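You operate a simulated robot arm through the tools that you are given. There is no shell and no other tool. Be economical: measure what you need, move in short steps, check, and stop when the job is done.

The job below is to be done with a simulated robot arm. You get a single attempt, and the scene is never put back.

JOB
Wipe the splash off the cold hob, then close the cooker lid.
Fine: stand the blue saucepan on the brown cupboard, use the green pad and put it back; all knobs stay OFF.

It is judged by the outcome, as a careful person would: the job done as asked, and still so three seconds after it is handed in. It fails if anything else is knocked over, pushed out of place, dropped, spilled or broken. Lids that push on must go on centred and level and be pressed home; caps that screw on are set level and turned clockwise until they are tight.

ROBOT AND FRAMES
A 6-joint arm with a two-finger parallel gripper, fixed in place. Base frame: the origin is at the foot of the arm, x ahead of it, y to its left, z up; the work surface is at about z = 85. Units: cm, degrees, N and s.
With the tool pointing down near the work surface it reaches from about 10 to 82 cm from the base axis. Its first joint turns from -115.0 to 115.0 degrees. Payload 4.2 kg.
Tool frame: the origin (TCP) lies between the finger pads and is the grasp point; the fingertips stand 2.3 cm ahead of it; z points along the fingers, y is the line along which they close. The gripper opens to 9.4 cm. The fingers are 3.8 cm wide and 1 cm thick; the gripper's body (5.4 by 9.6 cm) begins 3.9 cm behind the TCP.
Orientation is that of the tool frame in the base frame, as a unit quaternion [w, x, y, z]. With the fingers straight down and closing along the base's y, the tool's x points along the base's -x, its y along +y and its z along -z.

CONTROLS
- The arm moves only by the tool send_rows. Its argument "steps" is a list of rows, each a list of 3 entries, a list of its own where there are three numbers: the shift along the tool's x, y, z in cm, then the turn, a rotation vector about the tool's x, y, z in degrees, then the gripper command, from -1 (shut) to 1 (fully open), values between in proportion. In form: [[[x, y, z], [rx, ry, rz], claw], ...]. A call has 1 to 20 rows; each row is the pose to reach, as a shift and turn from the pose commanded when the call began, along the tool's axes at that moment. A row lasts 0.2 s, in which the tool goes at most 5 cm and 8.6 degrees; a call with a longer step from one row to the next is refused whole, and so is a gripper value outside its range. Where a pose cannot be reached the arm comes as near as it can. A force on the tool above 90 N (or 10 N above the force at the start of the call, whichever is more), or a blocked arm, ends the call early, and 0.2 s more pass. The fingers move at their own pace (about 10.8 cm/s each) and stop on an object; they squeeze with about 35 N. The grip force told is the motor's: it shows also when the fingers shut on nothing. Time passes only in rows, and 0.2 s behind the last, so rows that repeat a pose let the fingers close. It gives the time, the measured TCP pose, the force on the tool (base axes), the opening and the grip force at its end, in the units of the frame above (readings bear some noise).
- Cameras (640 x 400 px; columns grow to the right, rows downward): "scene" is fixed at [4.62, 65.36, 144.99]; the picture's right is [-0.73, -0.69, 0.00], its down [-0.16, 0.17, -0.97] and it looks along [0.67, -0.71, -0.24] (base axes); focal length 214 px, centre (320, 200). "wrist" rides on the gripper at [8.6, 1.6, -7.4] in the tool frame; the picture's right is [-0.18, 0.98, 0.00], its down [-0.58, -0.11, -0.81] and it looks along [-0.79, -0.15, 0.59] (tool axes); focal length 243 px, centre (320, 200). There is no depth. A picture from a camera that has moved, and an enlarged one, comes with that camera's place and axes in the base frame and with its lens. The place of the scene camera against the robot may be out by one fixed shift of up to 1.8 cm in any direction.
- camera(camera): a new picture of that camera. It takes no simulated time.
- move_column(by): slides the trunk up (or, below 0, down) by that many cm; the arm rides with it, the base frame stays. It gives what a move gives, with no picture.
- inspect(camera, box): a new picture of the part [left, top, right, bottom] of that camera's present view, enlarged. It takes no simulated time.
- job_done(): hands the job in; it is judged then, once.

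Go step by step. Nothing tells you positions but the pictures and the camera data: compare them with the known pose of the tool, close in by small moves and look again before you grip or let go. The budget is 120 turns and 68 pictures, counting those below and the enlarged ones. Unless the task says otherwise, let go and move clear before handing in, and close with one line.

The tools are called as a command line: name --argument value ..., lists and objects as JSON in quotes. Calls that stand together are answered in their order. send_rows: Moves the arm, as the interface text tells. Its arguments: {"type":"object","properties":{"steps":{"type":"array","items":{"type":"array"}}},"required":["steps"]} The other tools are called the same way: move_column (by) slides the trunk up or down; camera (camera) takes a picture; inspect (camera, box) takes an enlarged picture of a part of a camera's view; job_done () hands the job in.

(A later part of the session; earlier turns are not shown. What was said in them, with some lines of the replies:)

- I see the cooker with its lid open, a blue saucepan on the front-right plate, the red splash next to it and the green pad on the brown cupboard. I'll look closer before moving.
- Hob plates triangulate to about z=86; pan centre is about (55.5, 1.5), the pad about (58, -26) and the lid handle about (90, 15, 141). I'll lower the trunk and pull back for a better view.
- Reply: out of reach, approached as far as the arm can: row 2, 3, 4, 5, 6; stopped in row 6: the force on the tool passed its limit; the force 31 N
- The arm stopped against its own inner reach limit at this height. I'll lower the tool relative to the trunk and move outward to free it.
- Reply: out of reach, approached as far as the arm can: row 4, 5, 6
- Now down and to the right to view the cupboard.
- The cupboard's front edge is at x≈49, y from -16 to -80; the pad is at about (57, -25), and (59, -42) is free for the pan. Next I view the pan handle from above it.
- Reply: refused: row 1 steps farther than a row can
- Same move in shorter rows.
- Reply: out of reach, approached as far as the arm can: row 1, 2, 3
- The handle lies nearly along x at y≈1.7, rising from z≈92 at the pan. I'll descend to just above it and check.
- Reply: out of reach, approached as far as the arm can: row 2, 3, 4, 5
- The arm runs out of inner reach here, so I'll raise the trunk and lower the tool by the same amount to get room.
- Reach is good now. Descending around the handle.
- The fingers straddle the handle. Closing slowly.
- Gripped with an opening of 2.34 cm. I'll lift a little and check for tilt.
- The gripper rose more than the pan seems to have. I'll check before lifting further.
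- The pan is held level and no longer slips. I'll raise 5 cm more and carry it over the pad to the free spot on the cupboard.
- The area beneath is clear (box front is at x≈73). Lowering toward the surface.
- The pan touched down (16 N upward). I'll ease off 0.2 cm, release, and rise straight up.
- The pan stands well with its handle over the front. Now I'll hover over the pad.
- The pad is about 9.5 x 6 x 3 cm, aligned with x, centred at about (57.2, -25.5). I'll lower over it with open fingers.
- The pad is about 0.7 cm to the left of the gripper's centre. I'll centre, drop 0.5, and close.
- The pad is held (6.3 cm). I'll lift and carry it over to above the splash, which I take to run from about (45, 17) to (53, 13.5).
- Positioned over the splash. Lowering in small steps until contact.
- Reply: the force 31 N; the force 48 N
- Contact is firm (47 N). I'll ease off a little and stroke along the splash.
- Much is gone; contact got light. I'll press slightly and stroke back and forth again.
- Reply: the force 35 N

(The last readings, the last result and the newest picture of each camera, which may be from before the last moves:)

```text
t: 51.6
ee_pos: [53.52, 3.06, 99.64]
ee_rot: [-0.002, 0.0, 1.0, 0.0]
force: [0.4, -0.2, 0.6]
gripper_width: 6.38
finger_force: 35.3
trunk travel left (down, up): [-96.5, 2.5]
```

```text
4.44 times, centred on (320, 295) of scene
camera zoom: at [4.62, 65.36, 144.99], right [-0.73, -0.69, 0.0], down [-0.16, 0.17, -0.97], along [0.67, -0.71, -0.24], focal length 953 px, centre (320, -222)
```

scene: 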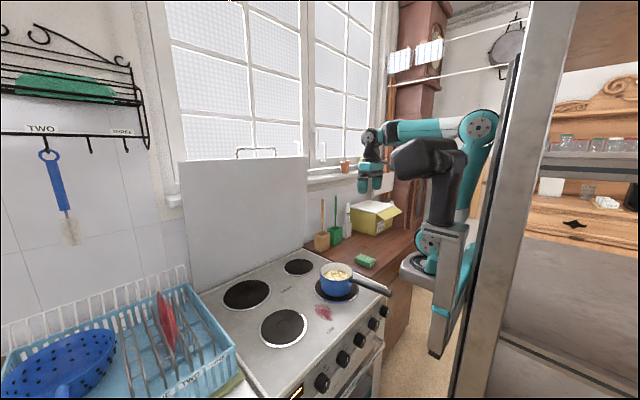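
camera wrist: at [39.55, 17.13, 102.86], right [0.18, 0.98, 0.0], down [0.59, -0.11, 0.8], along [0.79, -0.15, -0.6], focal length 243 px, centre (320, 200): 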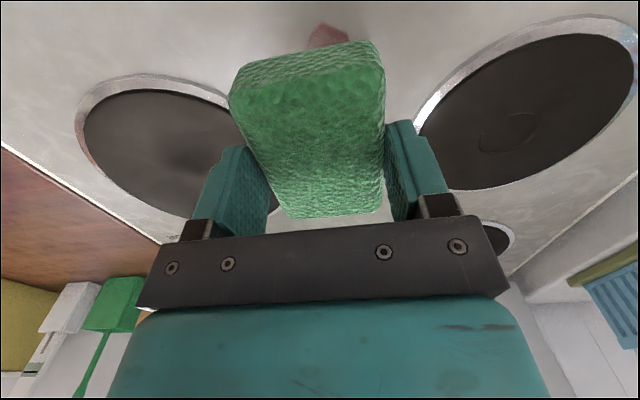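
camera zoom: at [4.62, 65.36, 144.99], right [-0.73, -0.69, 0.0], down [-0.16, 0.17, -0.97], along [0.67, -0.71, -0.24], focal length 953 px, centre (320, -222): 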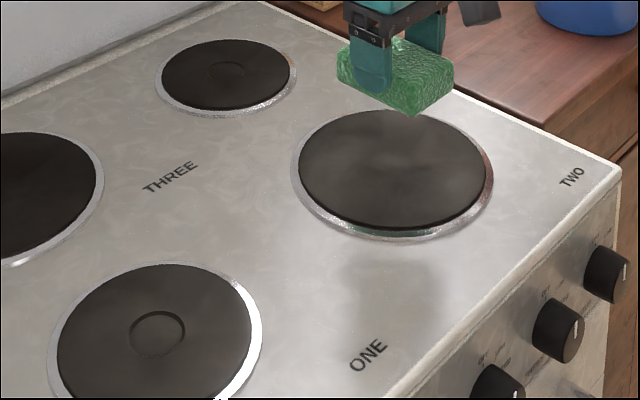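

The splash is gone; only a shadow remains. I'll return the pad to its spot at (57.3, -25.1).

send_rows --steps '[[[-0.5, -4, 0], [0, 0, 0], -1], [[-1, -8, 0], [0, 0, 0], -1], [[-1.5, -12, 0], [0, 0, 0], -1], [[-2, -16, 0], [0, 0, 0], -1], [[-2.5, -20, 0], [0, 0, 0], -1], [[-3, -24, 0], [0, 0, 0], -1], [[-3.8, -27, 0], [0, 0, 0], -1], [[-3.8, -28.2, 0], [0, 0, 0], -1], [[-3.8, -28.2, 4], [0, 0, 0], -1], [[-3.8, -28.2, 7], [0, 0, 0], -1], [[-3.8, -28.2, 9], [0, 0, 0], -1], [[-3.8, -28.2, 9.8], [0, 0, 0], -1], [[-3.8, -28.2, 9.8], [0, 0, 0], -1]]'

inspect --camera "scene" --box '[340, 230, 400, 275]'

```text
t: 54.4
ee_pos: [57.41, -25.15, 90.01]
ee_rot: [-0.003, 0.0, 1.0, -0.001]
force: [0.0, 0.2, -0.4]
gripper_width: 6.33
finger_force: 34.6
trunk travel left (down, up): [-96.5, 2.5]
```

```text
8.89 times, centred on (370, 252) of scene
camera zoom: at [4.62, 65.36, 144.99], right [-0.73, -0.69, 0.0], down [-0.16, 0.17, -0.97], along [0.67, -0.71, -0.24], focal length 1906 px, centre (-124, -267)
```

zoom: 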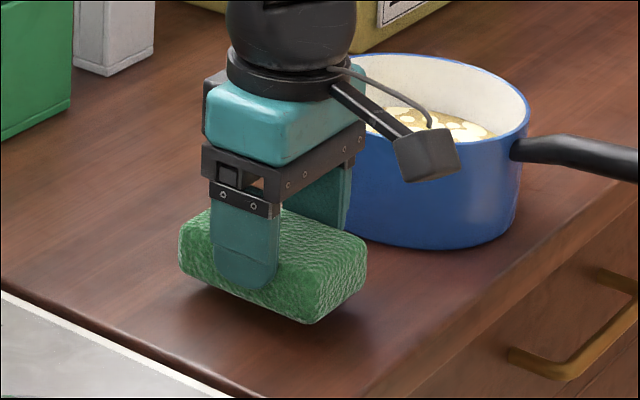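

send_rows --steps '[[[0, 0, 0.4], [0, 0, 0], -1], [[0, 0, 0.7], [0, 0, 0], -1], [[0, 0, 0.7], [0, 0, 0], -1]]'

send_rows --steps '[[[0, 0, 0.15], [0, 0, 0], -1], [[0, 0, 0.3], [0, 0, 0], -1], [[0, 0, 0.3], [0, 0, 0], -1]]'

```text
t: 55.2
ee_pos: [57.38, -25.18, 89.37]
ee_rot: [-0.002, 0.0, 1.0, -0.001]
force: [0.5, 0.9, -0.5]
gripper_width: 6.38
finger_force: 34.9
trunk travel left (down, up): [-96.5, 2.5]
```

```text
t: 56.0
ee_pos: [57.26, -25.22, 89.04]
ee_rot: [-0.002, 0.0, 1.0, -0.001]
force: [-0.5, -0.3, 0.1]
gripper_width: 6.36
finger_force: 34.8
trunk travel left (down, up): [-96.5, 2.5]
```

send_rows --steps '[[[0, 0, 0.15], [0, 0, 0], -1], [[0, 0, 0.3], [0, 0, 0], -1], [[0, 0, 0.3], [0, 0, 0], -1]]'

inspect --camera "scene" --box '[340, 230, 400, 275]'

```text
t: 56.8
ee_pos: [57.33, -25.05, 88.85]
ee_rot: [-0.002, 0.001, 1.0, -0.002]
force: [-1.9, -3.1, 29.4]
gripper_width: 6.37
finger_force: 35.0
trunk travel left (down, up): [-96.5, 2.5]
```

```text
8.89 times, centred on (370, 252) of scene
camera zoom: at [4.62, 65.36, 144.99], right [-0.73, -0.69, 0.0], down [-0.16, 0.17, -0.97], along [0.67, -0.71, -0.24], focal length 1906 px, centre (-124, -267)
```

zoom: 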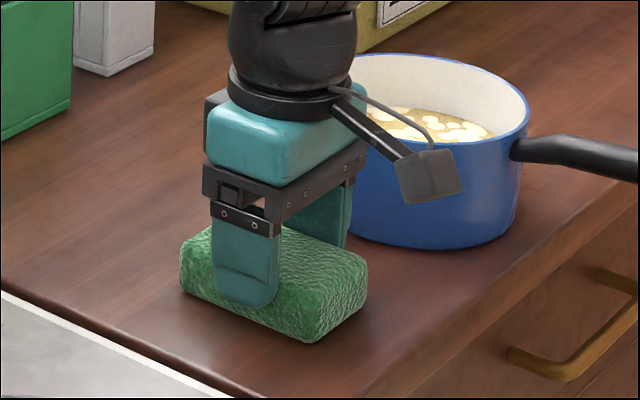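

The pad touches its spot. Releasing and rising.

send_rows --steps '[[[0, 0, -0.1], [0, 0, 0], -1], [[0, 0, -0.1], [0, 0, 0], 0.5], [[0, 0, -0.1], [0, 0, 0], 0.8], [[0, 0, -0.1], [0, 0, 0], 0.8], [[0, 0, -2], [0, 0, 0], 0.8], [[0, 0, -6], [0, 0, 0], 0.8], [[0, 0, -10], [0, 0, 0], 0.8], [[0, 0, -14], [0, 0, 0], 0.8], [[0, 0, -18], [0, 0, 0], 0.8], [[0, 0, -22], [0, 0, 0], 0.8], [[0, 0, -22], [0, 0, 0], 0.8]]'

camera --camera "scene"

inspect --camera "scene" --box '[170, 130, 330, 250]'

```text
t: 59.2
ee_pos: [57.29, -25.28, 110.78]
ee_rot: [-0.003, 0.0, 1.0, -0.001]
force: [0.1, 0.0, -1.3]
gripper_width: 8.44
finger_force: 0.1
trunk travel left (down, up): [-96.5, 2.5]
```

```text
27 pictures are left
```

scene: 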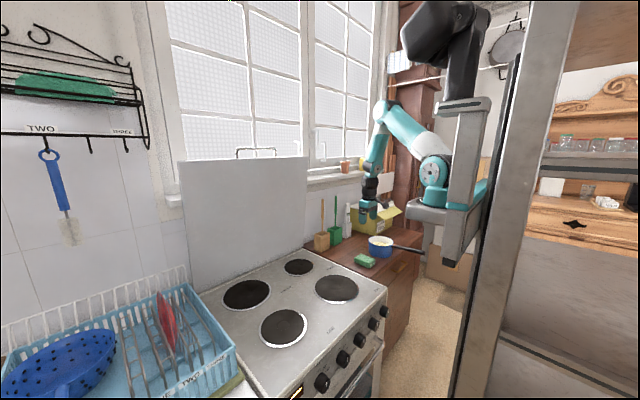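

```text
3.33 times, centred on (250, 190) of scene
camera zoom: at [4.62, 65.36, 144.99], right [-0.73, -0.69, 0.0], down [-0.16, 0.17, -0.97], along [0.67, -0.71, -0.24], focal length 715 px, centre (553, 233)
```

zoom: 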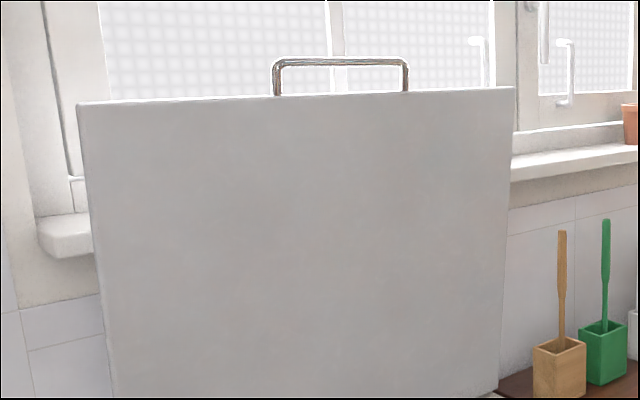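

The pad and pan are in place, and the hob is clean. Next is the lid handle, a bar along y at about (90, 15, 142). I'll roll the gripper 90° so it can close across the bar.

send_rows --steps '[[[-0.2, 3.4, -1.6], [0, 0, -8.2], 0.5], [[-0.4, 6.8, -3.2], [0, 0, -16.4], 0.5], [[-0.6, 10.2, -4.8], [0, 0, -24.6], 0.5], [[-0.8, 13.6, -6.4], [0, 0, -32.8], 0.5], [[-1, 17, -8], [0, 0, -41], 0.5], [[-1.2, 20.4, -9.6], [0, 0, -49.2], 0.5], [[-1.4, 23.8, -11.2], [0, 0, -57.4], 0.5], [[-1.6, 27.2, -12.8], [0, 0, -65.6], 0.5], [[-1.8, 30.6, -14.4], [0, 0, -73.8], 0.5], [[-2, 34, -16], [0, 0, -82], 0.5], [[-2.2, 37.4, -17.6], [0, 0, -90], 0.5], [[-2.2, 39, -19], [0, 0, -90], 0.5], [[-2.2, 39, -19], [0, 0, -90], 0.5]]'

```text
t: 62.0
ee_pos: [59.73, 14.05, 129.54]
ee_rot: [-0.002, -0.707, 0.707, 0.001]
force: [-1.3, 0.7, 1.1]
gripper_width: 7.06
finger_force: 0.1
trunk travel left (down, up): [-96.5, 2.5]
```

Rolled. Now pitch 45° forward and rise.

send_rows --steps '[[[0, 0, -3.5], [7.5, 0, 0], 0.5], [[0, -1, -7], [15, 0, 0], 0.5], [[0, -2, -10.5], [22.5, 0, 0], 0.5], [[0, -4, -14], [30, 0, 0], 0.5], [[0, -6, -17.5], [37.5, 0, 0], 0.5], [[0, -8, -20.5], [45, 0, 0], 0.5], [[0, -10, -20.5], [45, 0, 0], 0.5], [[0, -10, -20.5], [45, 0, 0], 0.5]]'

camera --camera "wrist"

camera --camera "scene"

```text
t: 63.8
ee_pos: [69.71, 14.11, 150.04]
ee_rot: [-0.268, 0.654, -0.654, 0.269]
force: [-0.1, -0.8, 0.8]
gripper_width: 7.07
finger_force: 0.0
trunk travel left (down, up): [-96.5, 2.5]
```

```text
25 pictures are left
camera wrist: at [63.39, 5.3, 154.16], right [-0.7, 0.18, -0.69], down [-0.49, 0.58, 0.65], along [0.52, 0.79, -0.32], focal length 243 px, centre (320, 200)
```

wrist: 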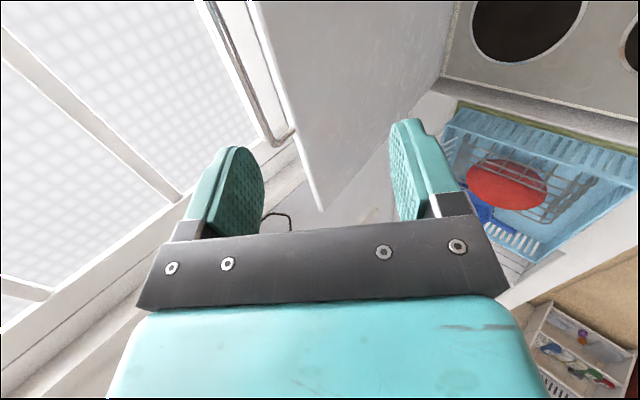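

```text
24 pictures are left
```

scene: 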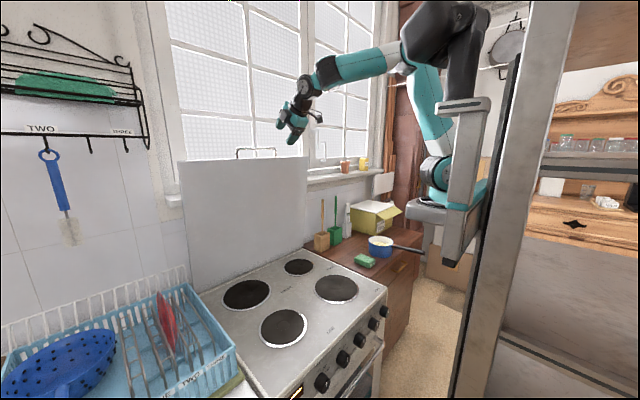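

The handle is visible in the wrist view; I estimate the bar at x≈88.5, z≈143. I'll close in to about 5 cm from it and look again.

send_rows --steps '[[[0, -2, 2.7], [0, 0, 0], 0.5], [[0, -4.2, 5.5], [0, 0, 0], 0.5], [[0, -6.3, 8.3], [0, 0, 0], 0.5], [[0, -8, 10], [0, 0, 0], 0.5], [[0, -8, 10], [0, 0, 0], 0.5]]'

camera --camera "wrist"

inspect --camera "scene" --box '[220, 100, 320, 180]'

```text
t: 65.0
ee_pos: [82.72, 13.89, 148.41]
ee_rot: [0.268, -0.654, 0.654, -0.269]
force: [0.0, -0.8, -0.1]
gripper_width: 7.04
finger_force: 0.0
trunk travel left (down, up): [-96.5, 2.5]
```

```text
23 pictures are left
camera wrist: at [76.23, 5.16, 152.65], right [-0.7, 0.18, -0.69], down [-0.49, 0.58, 0.65], along [0.52, 0.79, -0.32], focal length 243 px, centre (320, 200)
```

wrist: 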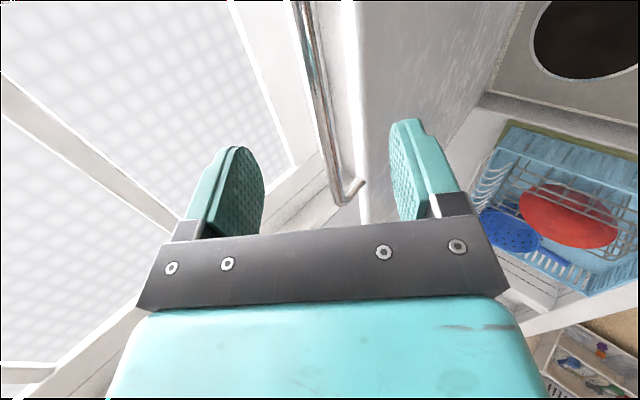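

```text
5.00 times, centred on (270, 140) of scene
camera zoom: at [4.62, 65.36, 144.99], right [-0.73, -0.69, 0.0], down [-0.16, 0.17, -0.97], along [0.67, -0.71, -0.24], focal length 1072 px, centre (570, 500)
```

zoom: 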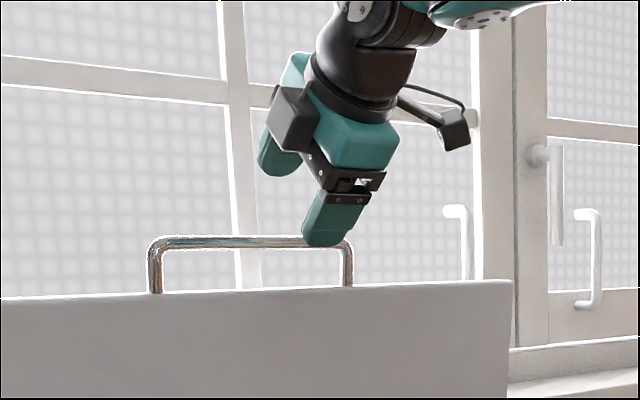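

Triangulating gives the bar at x≈86.7, z≈143.9, ending at y≈23; it lies 6.0 cm ahead of the TCP. I'll advance 5.2 cm with the fingers straddling it.

send_rows --steps '[[[0, 0.3, 1], [0, 0, 0], 0.05], [[0, 0.3, 2.5], [0, 0, 0], 0.05], [[0, 0.3, 4], [0, 0, 0], 0.05], [[0, 0.3, 5.2], [0, 0, 0], 0.05], [[0, 0.3, 5.2], [0, 0, 0], 0.05]]'

camera --camera "wrist"

inspect --camera "scene" --box '[220, 110, 300, 170]'

```text
t: 66.2
ee_pos: [86.01, 13.89, 144.59]
ee_rot: [0.269, -0.654, 0.654, -0.27]
force: [-0.1, -0.2, -0.6]
gripper_width: 4.93
finger_force: 0.1
trunk travel left (down, up): [-96.5, 2.5]
```

```text
21 pictures are left
camera wrist: at [79.61, 5.1, 148.78], right [-0.7, 0.18, -0.69], down [-0.49, 0.58, 0.65], along [0.52, 0.79, -0.32], focal length 243 px, centre (320, 200)
```

wrist: 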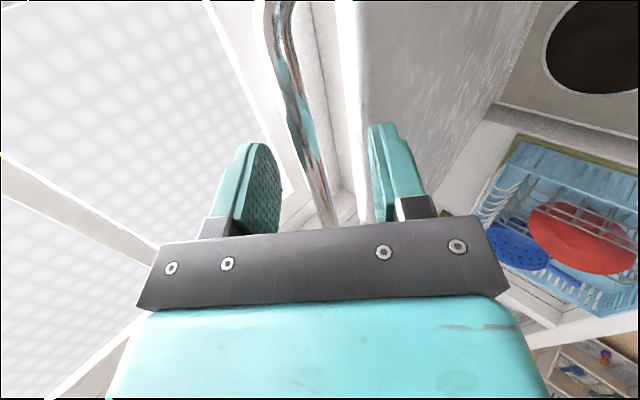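

```text
6.67 times, centred on (260, 140) of scene
camera zoom: at [4.62, 65.36, 144.99], right [-0.73, -0.69, 0.0], down [-0.16, 0.17, -0.97], along [0.67, -0.71, -0.24], focal length 1430 px, centre (720, 600)
```

zoom: 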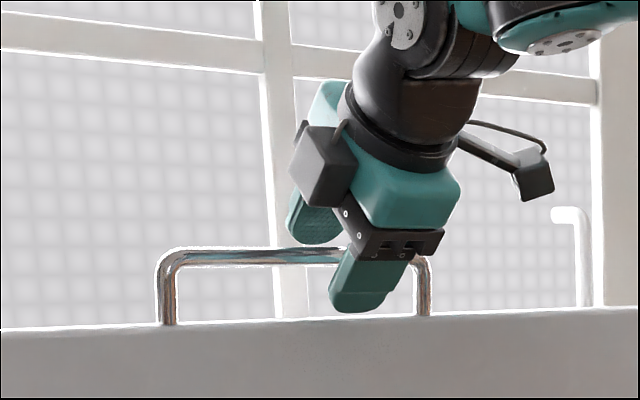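

The bar is between the fingers, though I'm close to its right leg. I'll shift 1.5 cm left, then close.

send_rows --steps '[[[-1.5, 0, 0], [0, 0, 0], 0.05], [[-1.5, 0, 0.3], [0, 0, 0], 0.05], [[-1.5, 0, 0.3], [0, 0, 0], -0.4], [[-1.5, 0, 0.3], [0, 0, 0], -1], [[-1.5, 0, 0.3], [0, 0, 0], -1], [[-1.5, 0, 0.3], [0, 0, 0], -1]]'

inspect --camera "scene" --box '[220, 110, 300, 170]'

```text
t: 67.6
ee_pos: [86.24, 15.45, 144.53]
ee_rot: [-0.27, 0.654, -0.653, 0.269]
force: [0.2, -0.1, 11.8]
gripper_width: 1.16
finger_force: 44.9
trunk travel left (down, up): [-96.5, 2.5]
```

```text
6.67 times, centred on (260, 140) of scene
camera zoom: at [4.62, 65.36, 144.99], right [-0.73, -0.69, 0.0], down [-0.16, 0.17, -0.97], along [0.67, -0.71, -0.24], focal length 1430 px, centre (720, 600)
```

zoom: 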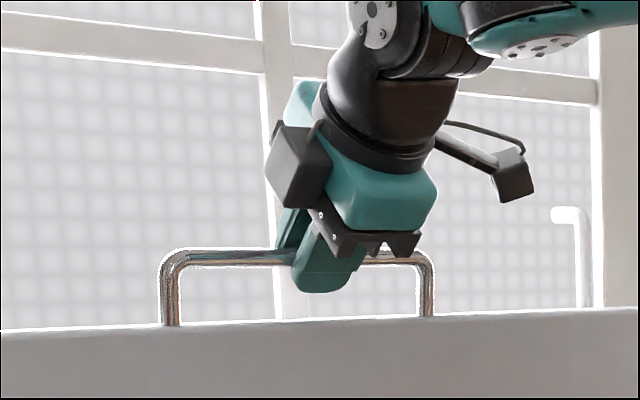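

The bar is gripped (1.16 cm). I'll take the hinge to be near (91, 87.5), radius about 56.7, and start pulling along the arc slowly, watching the force.

send_rows --steps '[[[0, 0.6, -0.5], [0, 0, 0], -1], [[0, 1.25, -1.04], [0, 0, 0], -1], [[0, 2, -1.65], [0, 0, 0], -1], [[0, 2.81, -2.26], [0, 0, 0], -1], [[0, 3.6, -2.85], [0, 0, 0], -1], [[0, 4.41, -3.42], [0, 0, 0], -1]]'

camera --camera "scene"

```text
t: 69.0
ee_pos: [80.68, 15.33, 143.71]
ee_rot: [0.268, -0.654, 0.654, -0.268]
force: [-0.1, 1.7, 3.4]
gripper_width: 1.2
finger_force: 44.6
trunk travel left (down, up): [-96.5, 2.5]
```

```text
18 pictures are left
```

scene: 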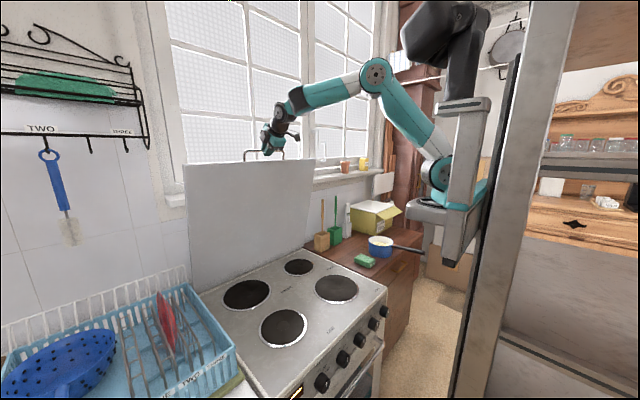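

The lid follows with little force. Continuing the arc.

send_rows --steps '[[[0, 2.47, -1.64], [0, 0, 0], -1], [[0, 5.03, -3.15], [0, 0, 0], -1], [[0, 7.66, -4.51], [0, 0, 0], -1], [[0, 10.36, -5.74], [0, 0, 0], -1], [[0, 13.12, -6.83], [0, 0, 0], -1]]'

```text
t: 70.2
ee_pos: [66.77, 15.43, 139.15]
ee_rot: [-0.266, 0.655, -0.654, 0.268]
force: [11.0, 5.5, -23.2]
gripper_width: 1.14
finger_force: 44.8
trunk travel left (down, up): [-96.5, 2.5]
```

The 25 N force points straight along the lid toward the hinge, so my arc is slightly too wide. I'll correct the hinge to x≈92.2 and go on.

send_rows --steps '[[[0, 1.2, 0.1], [0, 0, 0], -1], [[0, 2.88, -0.47], [0, 0, 0], -1], [[0, 5.75, -1.22], [0, 0, 0], -1], [[0, 8.67, -1.81], [0, 0, 0], -1]]'

```text
t: 71.2
ee_pos: [59.22, 15.43, 134.6]
ee_rot: [0.269, -0.653, 0.654, -0.27]
force: [-5.0, -4.0, 7.7]
gripper_width: 1.16
finger_force: 45.0
trunk travel left (down, up): [-96.5, 2.5]
```

Forces are now small. Continuing, and starting to tip the tool gradually back toward vertical.

send_rows --steps '[[[0, 3.08, -0.57], [-2, 0, 0], -1], [[0, 6.04, -0.85], [-4, 0, 0], -1], [[0, 9.01, -0.98], [-6, 0, 0], -1], [[0, 11.98, -0.95], [-8, 0, 0], -1], [[0, 14.94, -0.77], [-10, 0, 0], -1]]'

camera --camera "scene"

```text
t: 72.4
ee_pos: [47.92, 15.39, 124.52]
ee_rot: [-0.211, 0.675, -0.675, 0.211]
force: [19.8, 5.8, -14.3]
gripper_width: 1.18
finger_force: 45.0
trunk travel left (down, up): [-96.5, 2.5]
```

```text
17 pictures are left
```

scene: 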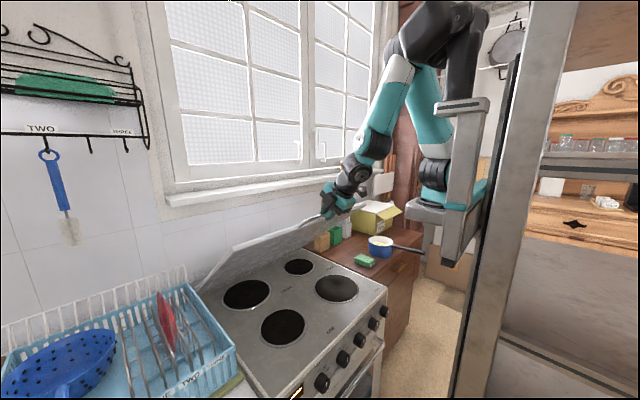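

Still a mild outward pull; I'll tighten the radius by 0.4 cm and go on down.

send_rows --steps '[[[0, 2.72, 1.24], [-2.4, 0, 0], -1], [[0, 5.5, 2.24], [-4.8, 0, 0], -1], [[0, 8.21, 3.38], [-7.2, 0, 0], -1], [[0, 10.87, 4.67], [-9.6, 0, 0], -1]]'

```text
t: 73.4
ee_pos: [41.69, 15.45, 114.69]
ee_rot: [-0.153, 0.69, -0.69, 0.155]
force: [0.6, -0.6, 1.2]
gripper_width: 1.16
finger_force: 44.9
trunk travel left (down, up): [-96.5, 2.5]
```

Force is near zero now. Continuing down the arc.

send_rows --steps '[[[0, 2.32, 1.83], [-2, 0, 0], -1], [[0, 4.54, 3.77], [-4, 0, 0], -1], [[0, 6.65, 5.83], [-6, 0, 0], -1], [[0, 8.65, 8.0], [-8, 0, 0], -1], [[0, 10.54, 10.26], [-10, 0, 0], -1]]'

camera --camera "scene"

```text
t: 74.6
ee_pos: [36.59, 15.4, 100.77]
ee_rot: [0.094, -0.701, 0.701, -0.092]
force: [17.3, 6.8, -3.6]
gripper_width: 1.15
finger_force: 45.2
trunk travel left (down, up): [-96.5, 2.5]
```

```text
16 pictures are left
```

scene: 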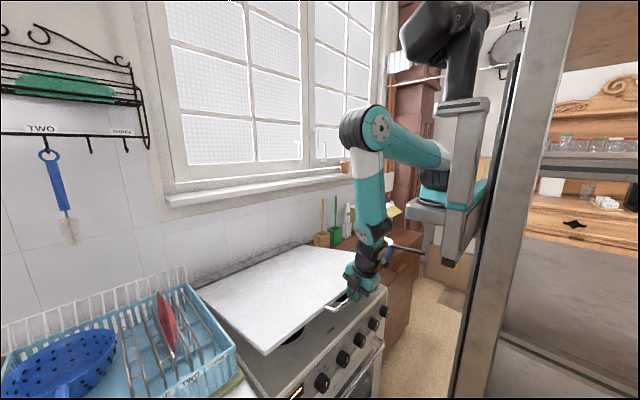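

Nearly down. Two more steps, then I check the gap.

send_rows --steps '[[[0, 0.5, 1.4], [-1.5, 0, 0], -1], [[0, 1.05, 2.77], [-3, 0, 0], -1], [[0, 1.65, 4.1], [-4.5, 0, 0], -1], [[0, 2.22, 5.46], [-6, 0, 0], -1]]'

inspect --camera "scene" --box '[200, 240, 400, 390]'

camera --camera "wrist"

```text
t: 75.6
ee_pos: [35.58, 15.32, 94.91]
ee_rot: [-0.055, 0.705, -0.705, 0.055]
force: [-6.2, 15.9, 1.3]
gripper_width: 1.19
finger_force: 44.8
trunk travel left (down, up): [-96.5, 2.5]
```

```text
2.67 times, centred on (300, 315) of scene
camera zoom: at [4.62, 65.36, 144.99], right [-0.73, -0.69, 0.0], down [-0.16, 0.17, -0.97], along [0.67, -0.71, -0.24], focal length 572 px, centre (373, -107)
```

zoom: 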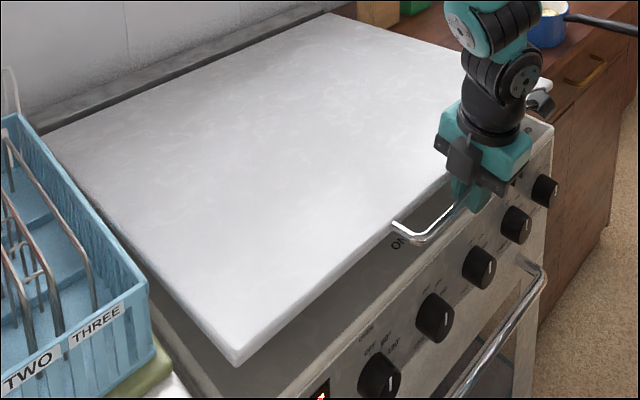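

```text
14 pictures are left
camera wrist: at [32.93, 6.57, 102.04], right [-0.97, 0.18, -0.15], down [-0.02, 0.58, 0.81], along [0.24, 0.79, -0.56], focal length 243 px, centre (320, 200)
```

wrist: 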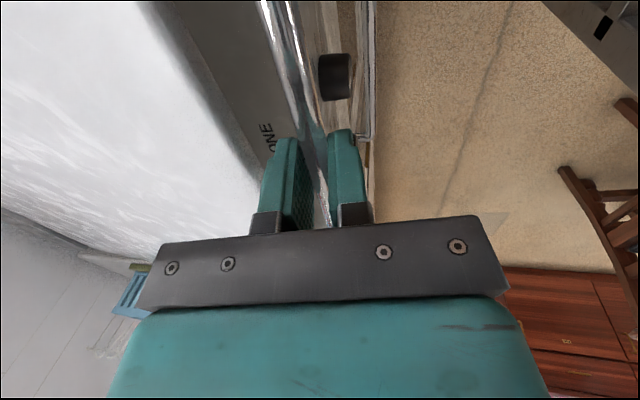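

The lid front is still several cm above the hob. Continuing in small steps.

send_rows --steps '[[[0, 0.25, 0.95], [0, 0, 0], -1], [[0, 0.5, 1.9], [0, 0, 0], -1], [[0, 0.73, 2.84], [0, 0, 0], -1]]'

inspect --camera "scene" --box '[200, 240, 400, 390]'

```text
t: 76.4
ee_pos: [35.47, 15.42, 92.16]
ee_rot: [-0.054, 0.705, -0.705, 0.057]
force: [-11.7, 13.8, 0.5]
gripper_width: 1.18
finger_force: 44.9
trunk travel left (down, up): [-96.5, 2.5]
```

```text
2.67 times, centred on (300, 315) of scene
camera zoom: at [4.62, 65.36, 144.99], right [-0.73, -0.69, 0.0], down [-0.16, 0.17, -0.97], along [0.67, -0.71, -0.24], focal length 572 px, centre (373, -107)
```

zoom: 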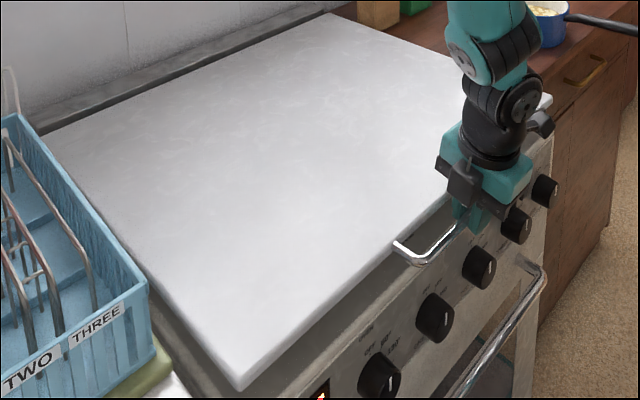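

send_rows --steps '[[[0, 0, 0.5], [0, 0, 0], -1], [[0, 0.05, 1.0], [0, 0, 0], -1]]'

send_rows --steps '[[[0, 0, 0.5], [0, 0, 0], -1], [[0, 0.05, 1.0], [0, 0, 0], -1]]'

inspect --camera "scene" --box '[230, 280, 400, 400]'

```text
t: 77.0
ee_pos: [35.37, 15.42, 91.17]
ee_rot: [0.055, -0.705, 0.705, -0.056]
force: [-21.3, 11.8, 2.3]
gripper_width: 1.19
finger_force: 44.9
trunk travel left (down, up): [-96.5, 2.5]
```

```text
t: 77.6
ee_pos: [35.48, 15.33, 90.32]
ee_rot: [0.052, -0.704, 0.706, -0.054]
force: [-33.8, 6.7, 1.3]
gripper_width: 1.18
finger_force: 45.3
trunk travel left (down, up): [-96.5, 2.5]
```

```text
3.33 times, centred on (315, 340) of scene
camera zoom: at [4.62, 65.36, 144.99], right [-0.73, -0.69, 0.0], down [-0.16, 0.17, -0.97], along [0.67, -0.71, -0.24], focal length 715 px, centre (337, -267)
```

zoom: 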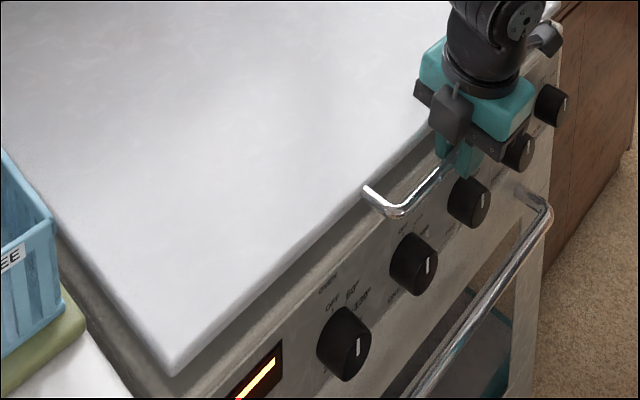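

The lid pushes the tool outward (34 N), so I'll relax 0.5 cm outward and keep lowering.

send_rows --steps '[[[0, 0.3, 0], [0, 0, 0], -1], [[0, 0.6, 0.3], [0, 0, 0], -1], [[0, 0.6, 0.6], [0, 0, 0], -1]]'

send_rows --steps '[[[0, 0, 0.3], [0, 0, 0], -1], [[0, 0, 0.6], [0, 0, 0], -1]]'

inspect --camera "scene" --box '[230, 280, 400, 400]'

```text
t: 78.4
ee_pos: [35.31, 15.49, 89.38]
ee_rot: [0.057, -0.704, 0.706, -0.058]
force: [5.4, 0.9, 0.9]
gripper_width: 1.18
finger_force: 45.5
trunk travel left (down, up): [-96.5, 2.5]
```

```text
t: 79.0
ee_pos: [35.28, 15.35, 89.06]
ee_rot: [0.056, -0.704, 0.705, -0.057]
force: [13.2, -6.0, 33.0]
gripper_width: 1.13
finger_force: 45.3
trunk travel left (down, up): [-96.5, 2.5]
```

```text
3.33 times, centred on (315, 340) of scene
camera zoom: at [4.62, 65.36, 144.99], right [-0.73, -0.69, 0.0], down [-0.16, 0.17, -0.97], along [0.67, -0.71, -0.24], focal length 715 px, centre (337, -267)
```

zoom: 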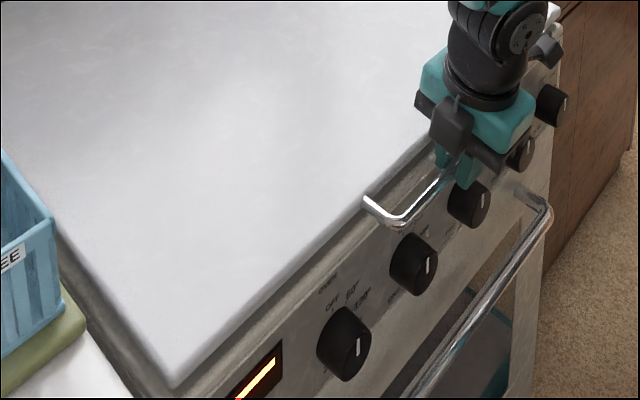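

Upward contact of 33 N: the lid has landed. I'll ease off, open slightly, and withdraw upward.

send_rows --steps '[[[0, 0, -0.2], [0, 0, 0], -1], [[0, 0, -0.2], [0, 0, 0], -0.6], [[0, 0, -0.2], [0, 0, 0], -0.45], [[0, 0, -0.2], [0, 0, 0], -0.45], [[0, 0, -1.5], [0, 0, 0], -0.45], [[0, 0, -3.5], [0, 0, 0], -0.45], [[0, 0, -7], [0, 0, 0], -0.45], [[0, 0, -11], [0, 0, 0], -0.45], [[0, 0, -11], [0, 0, 0], -0.45]]'

inspect --camera "scene" --box '[200, 250, 400, 400]'

camera --camera "wrist"

```text
t: 81.0
ee_pos: [33.89, 15.35, 99.73]
ee_rot: [-0.055, 0.705, -0.704, 0.057]
force: [-0.3, 0.4, 0.1]
gripper_width: 2.6
finger_force: 0.1
trunk travel left (down, up): [-96.5, 2.5]
```

```text
2.67 times, centred on (300, 325) of scene
camera zoom: at [4.62, 65.36, 144.99], right [-0.73, -0.69, 0.0], down [-0.16, 0.17, -0.97], along [0.67, -0.71, -0.24], focal length 572 px, centre (373, -133)
```

zoom: 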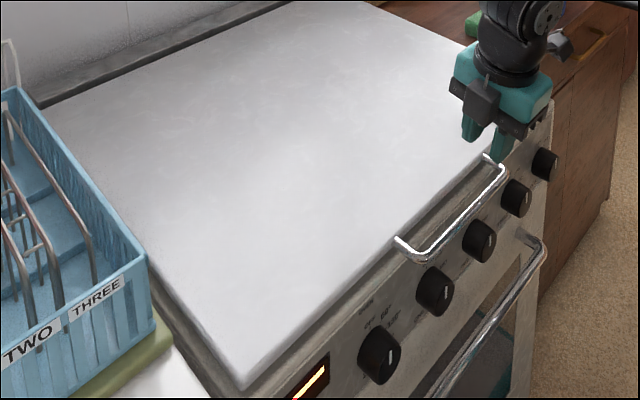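

```text
9 pictures are left
camera wrist: at [30.96, 6.54, 106.91], right [-0.97, 0.18, -0.15], down [-0.02, 0.58, 0.81], along [0.24, 0.79, -0.56], focal length 243 px, centre (320, 200)
```

wrist: 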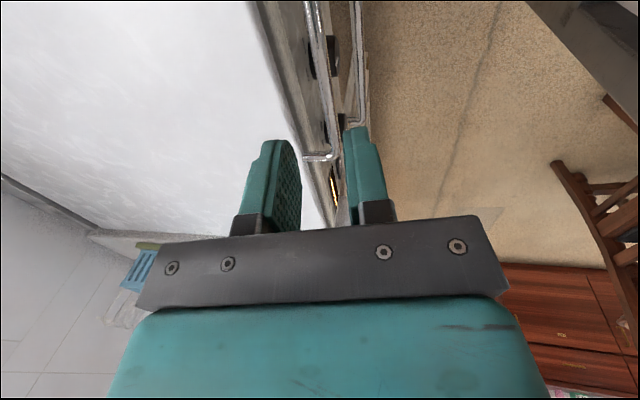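

The lid lies down with the handle free. I'll press gently on its front with closed fingers to make sure it is fully shut.

send_rows --steps '[[[0, -3.6, 0.6], [0, 0, 0], -1], [[0, -7.2, 1.2], [0, 0, 0], -1], [[0, -10.86, 1.74], [0, 0, 0], -1], [[0, -10.4, 4.5], [0, 0, 0], -1], [[0, -9.9, 7.5], [0, 0, 0], -1], [[0, -9.9, 7.5], [0, 0, 0], -1]]'

send_rows --steps '[[[0, 0.05, 0.4], [0, 0, 0], -1], [[0, 0.1, 0.8], [0, 0, 0], -1], [[0, 0.15, 1.2], [0, 0, 0], -1]]'

```text
t: 82.4
ee_pos: [44.5, 15.53, 94.0]
ee_rot: [0.055, -0.705, 0.705, -0.057]
force: [0.5, 0.0, 0.1]
gripper_width: 0.0
finger_force: 34.8
trunk travel left (down, up): [-96.5, 2.5]
```

```text
t: 83.2
ee_pos: [44.55, 15.36, 92.67]
ee_rot: [0.055, -0.705, 0.705, -0.056]
force: [0.3, 0.5, 0.4]
gripper_width: 0.03
finger_force: 35.3
trunk travel left (down, up): [-96.5, 2.5]
```

send_rows --steps '[[[0, 0.05, 0.4], [0, 0, 0], -1], [[0, 0.1, 0.8], [0, 0, 0], -1]]'

send_rows --steps '[[[0, 0.05, 0.3], [0, 0, 0], -1], [[0, 0.1, 0.6], [0, 0, 0], -1]]'

```text
t: 83.8
ee_pos: [44.5, 15.4, 91.88]
ee_rot: [-0.055, 0.705, -0.705, 0.056]
force: [0.2, 0.7, -0.1]
gripper_width: 0.0
finger_force: 34.8
trunk travel left (down, up): [-96.5, 2.5]
```

```text
t: 84.4
ee_pos: [44.61, 15.46, 91.21]
ee_rot: [-0.056, 0.706, -0.704, 0.056]
force: [-0.6, -0.7, -0.1]
gripper_width: 0.0
finger_force: 35.1
trunk travel left (down, up): [-96.5, 2.5]
```

send_rows --steps '[[[0, 0.05, 0.3], [0, 0, 0], -1], [[0, 0.1, 0.6], [0, 0, 0], -1]]'

send_rows --steps '[[[0, 0.03, 0.2], [0, 0, 0], -1], [[0, 0.06, 0.4], [0, 0, 0], -1]]'

```text
t: 85.1
ee_pos: [44.6, 15.3, 91.15]
ee_rot: [-0.057, 0.705, -0.705, 0.059]
force: [-11.9, -8.9, 66.6]
gripper_width: 0.0
finger_force: 35.2
trunk travel left (down, up): [-96.5, 2.5]
stopped in row 2: the force on the tool passed its limit (the readings are from after the stop); the commanded pose is now the measured one
```

```text
t: 85.5
ee_pos: [44.62, 15.48, 91.16]
ee_rot: [-0.059, 0.705, -0.704, 0.059]
force: [-15.1, -6.8, 60.7]
gripper_width: 0.0
finger_force: 34.7
trunk travel left (down, up): [-96.5, 2.5]
stopped in row 1: the force on the tool passed its limit (the readings are from after the stop); the commanded pose is now the measured one
```

The lid is solid under 60+ N at z≈88.9, so it is fully shut. Retreating upward and doing a final check.

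send_rows --steps '[[[0, 0, -1], [0, 0, 0], -1], [[0, 0, -4], [0, 0, 0], -1], [[0, 0, -8], [0, 0, 0], -1], [[0, 0, -12], [0, 0, 0], -1], [[0, 0, -16], [0, 0, 0], -1], [[0, 0, -20], [0, 0, 0], -0.5], [[0, 0, -24], [0, 0, 0], 0], [[0, 0, -24], [0, 0, 0], 0]]'

camera --camera "scene"

inspect --camera "scene" --box '[220, 240, 420, 390]'

```text
t: 87.3
ee_pos: [40.76, 15.75, 114.7]
ee_rot: [0.057, -0.705, 0.705, -0.059]
force: [0.6, -0.6, -0.2]
gripper_width: 4.73
finger_force: 0.0
trunk travel left (down, up): [-96.5, 2.5]
```

```text
8 pictures are left
```

scene: 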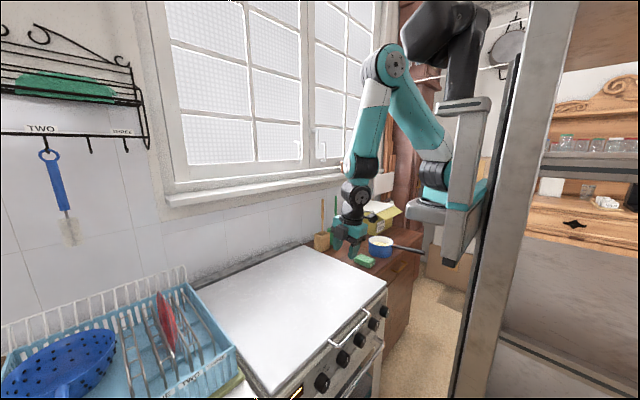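

```text
2.67 times, centred on (320, 315) of scene
camera zoom: at [4.62, 65.36, 144.99], right [-0.73, -0.69, 0.0], down [-0.16, 0.17, -0.97], along [0.67, -0.71, -0.24], focal length 572 px, centre (320, -107)
```

zoom: 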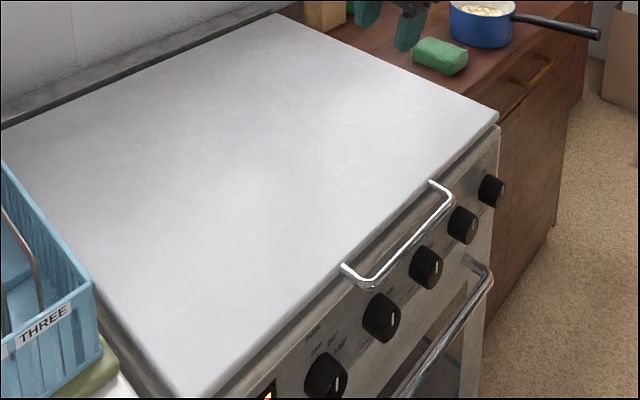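

The lid is shut and level, the knobs look as they did at the start, and the pad and pan are standing on the cupboard. I'm handing in.

job_done

```text
The job is handed in.
```

The splash is wiped off, the lid is closed, the blue saucepan stands on the brown cupboard, the green pad is back in its place, and the knobs were not touched.
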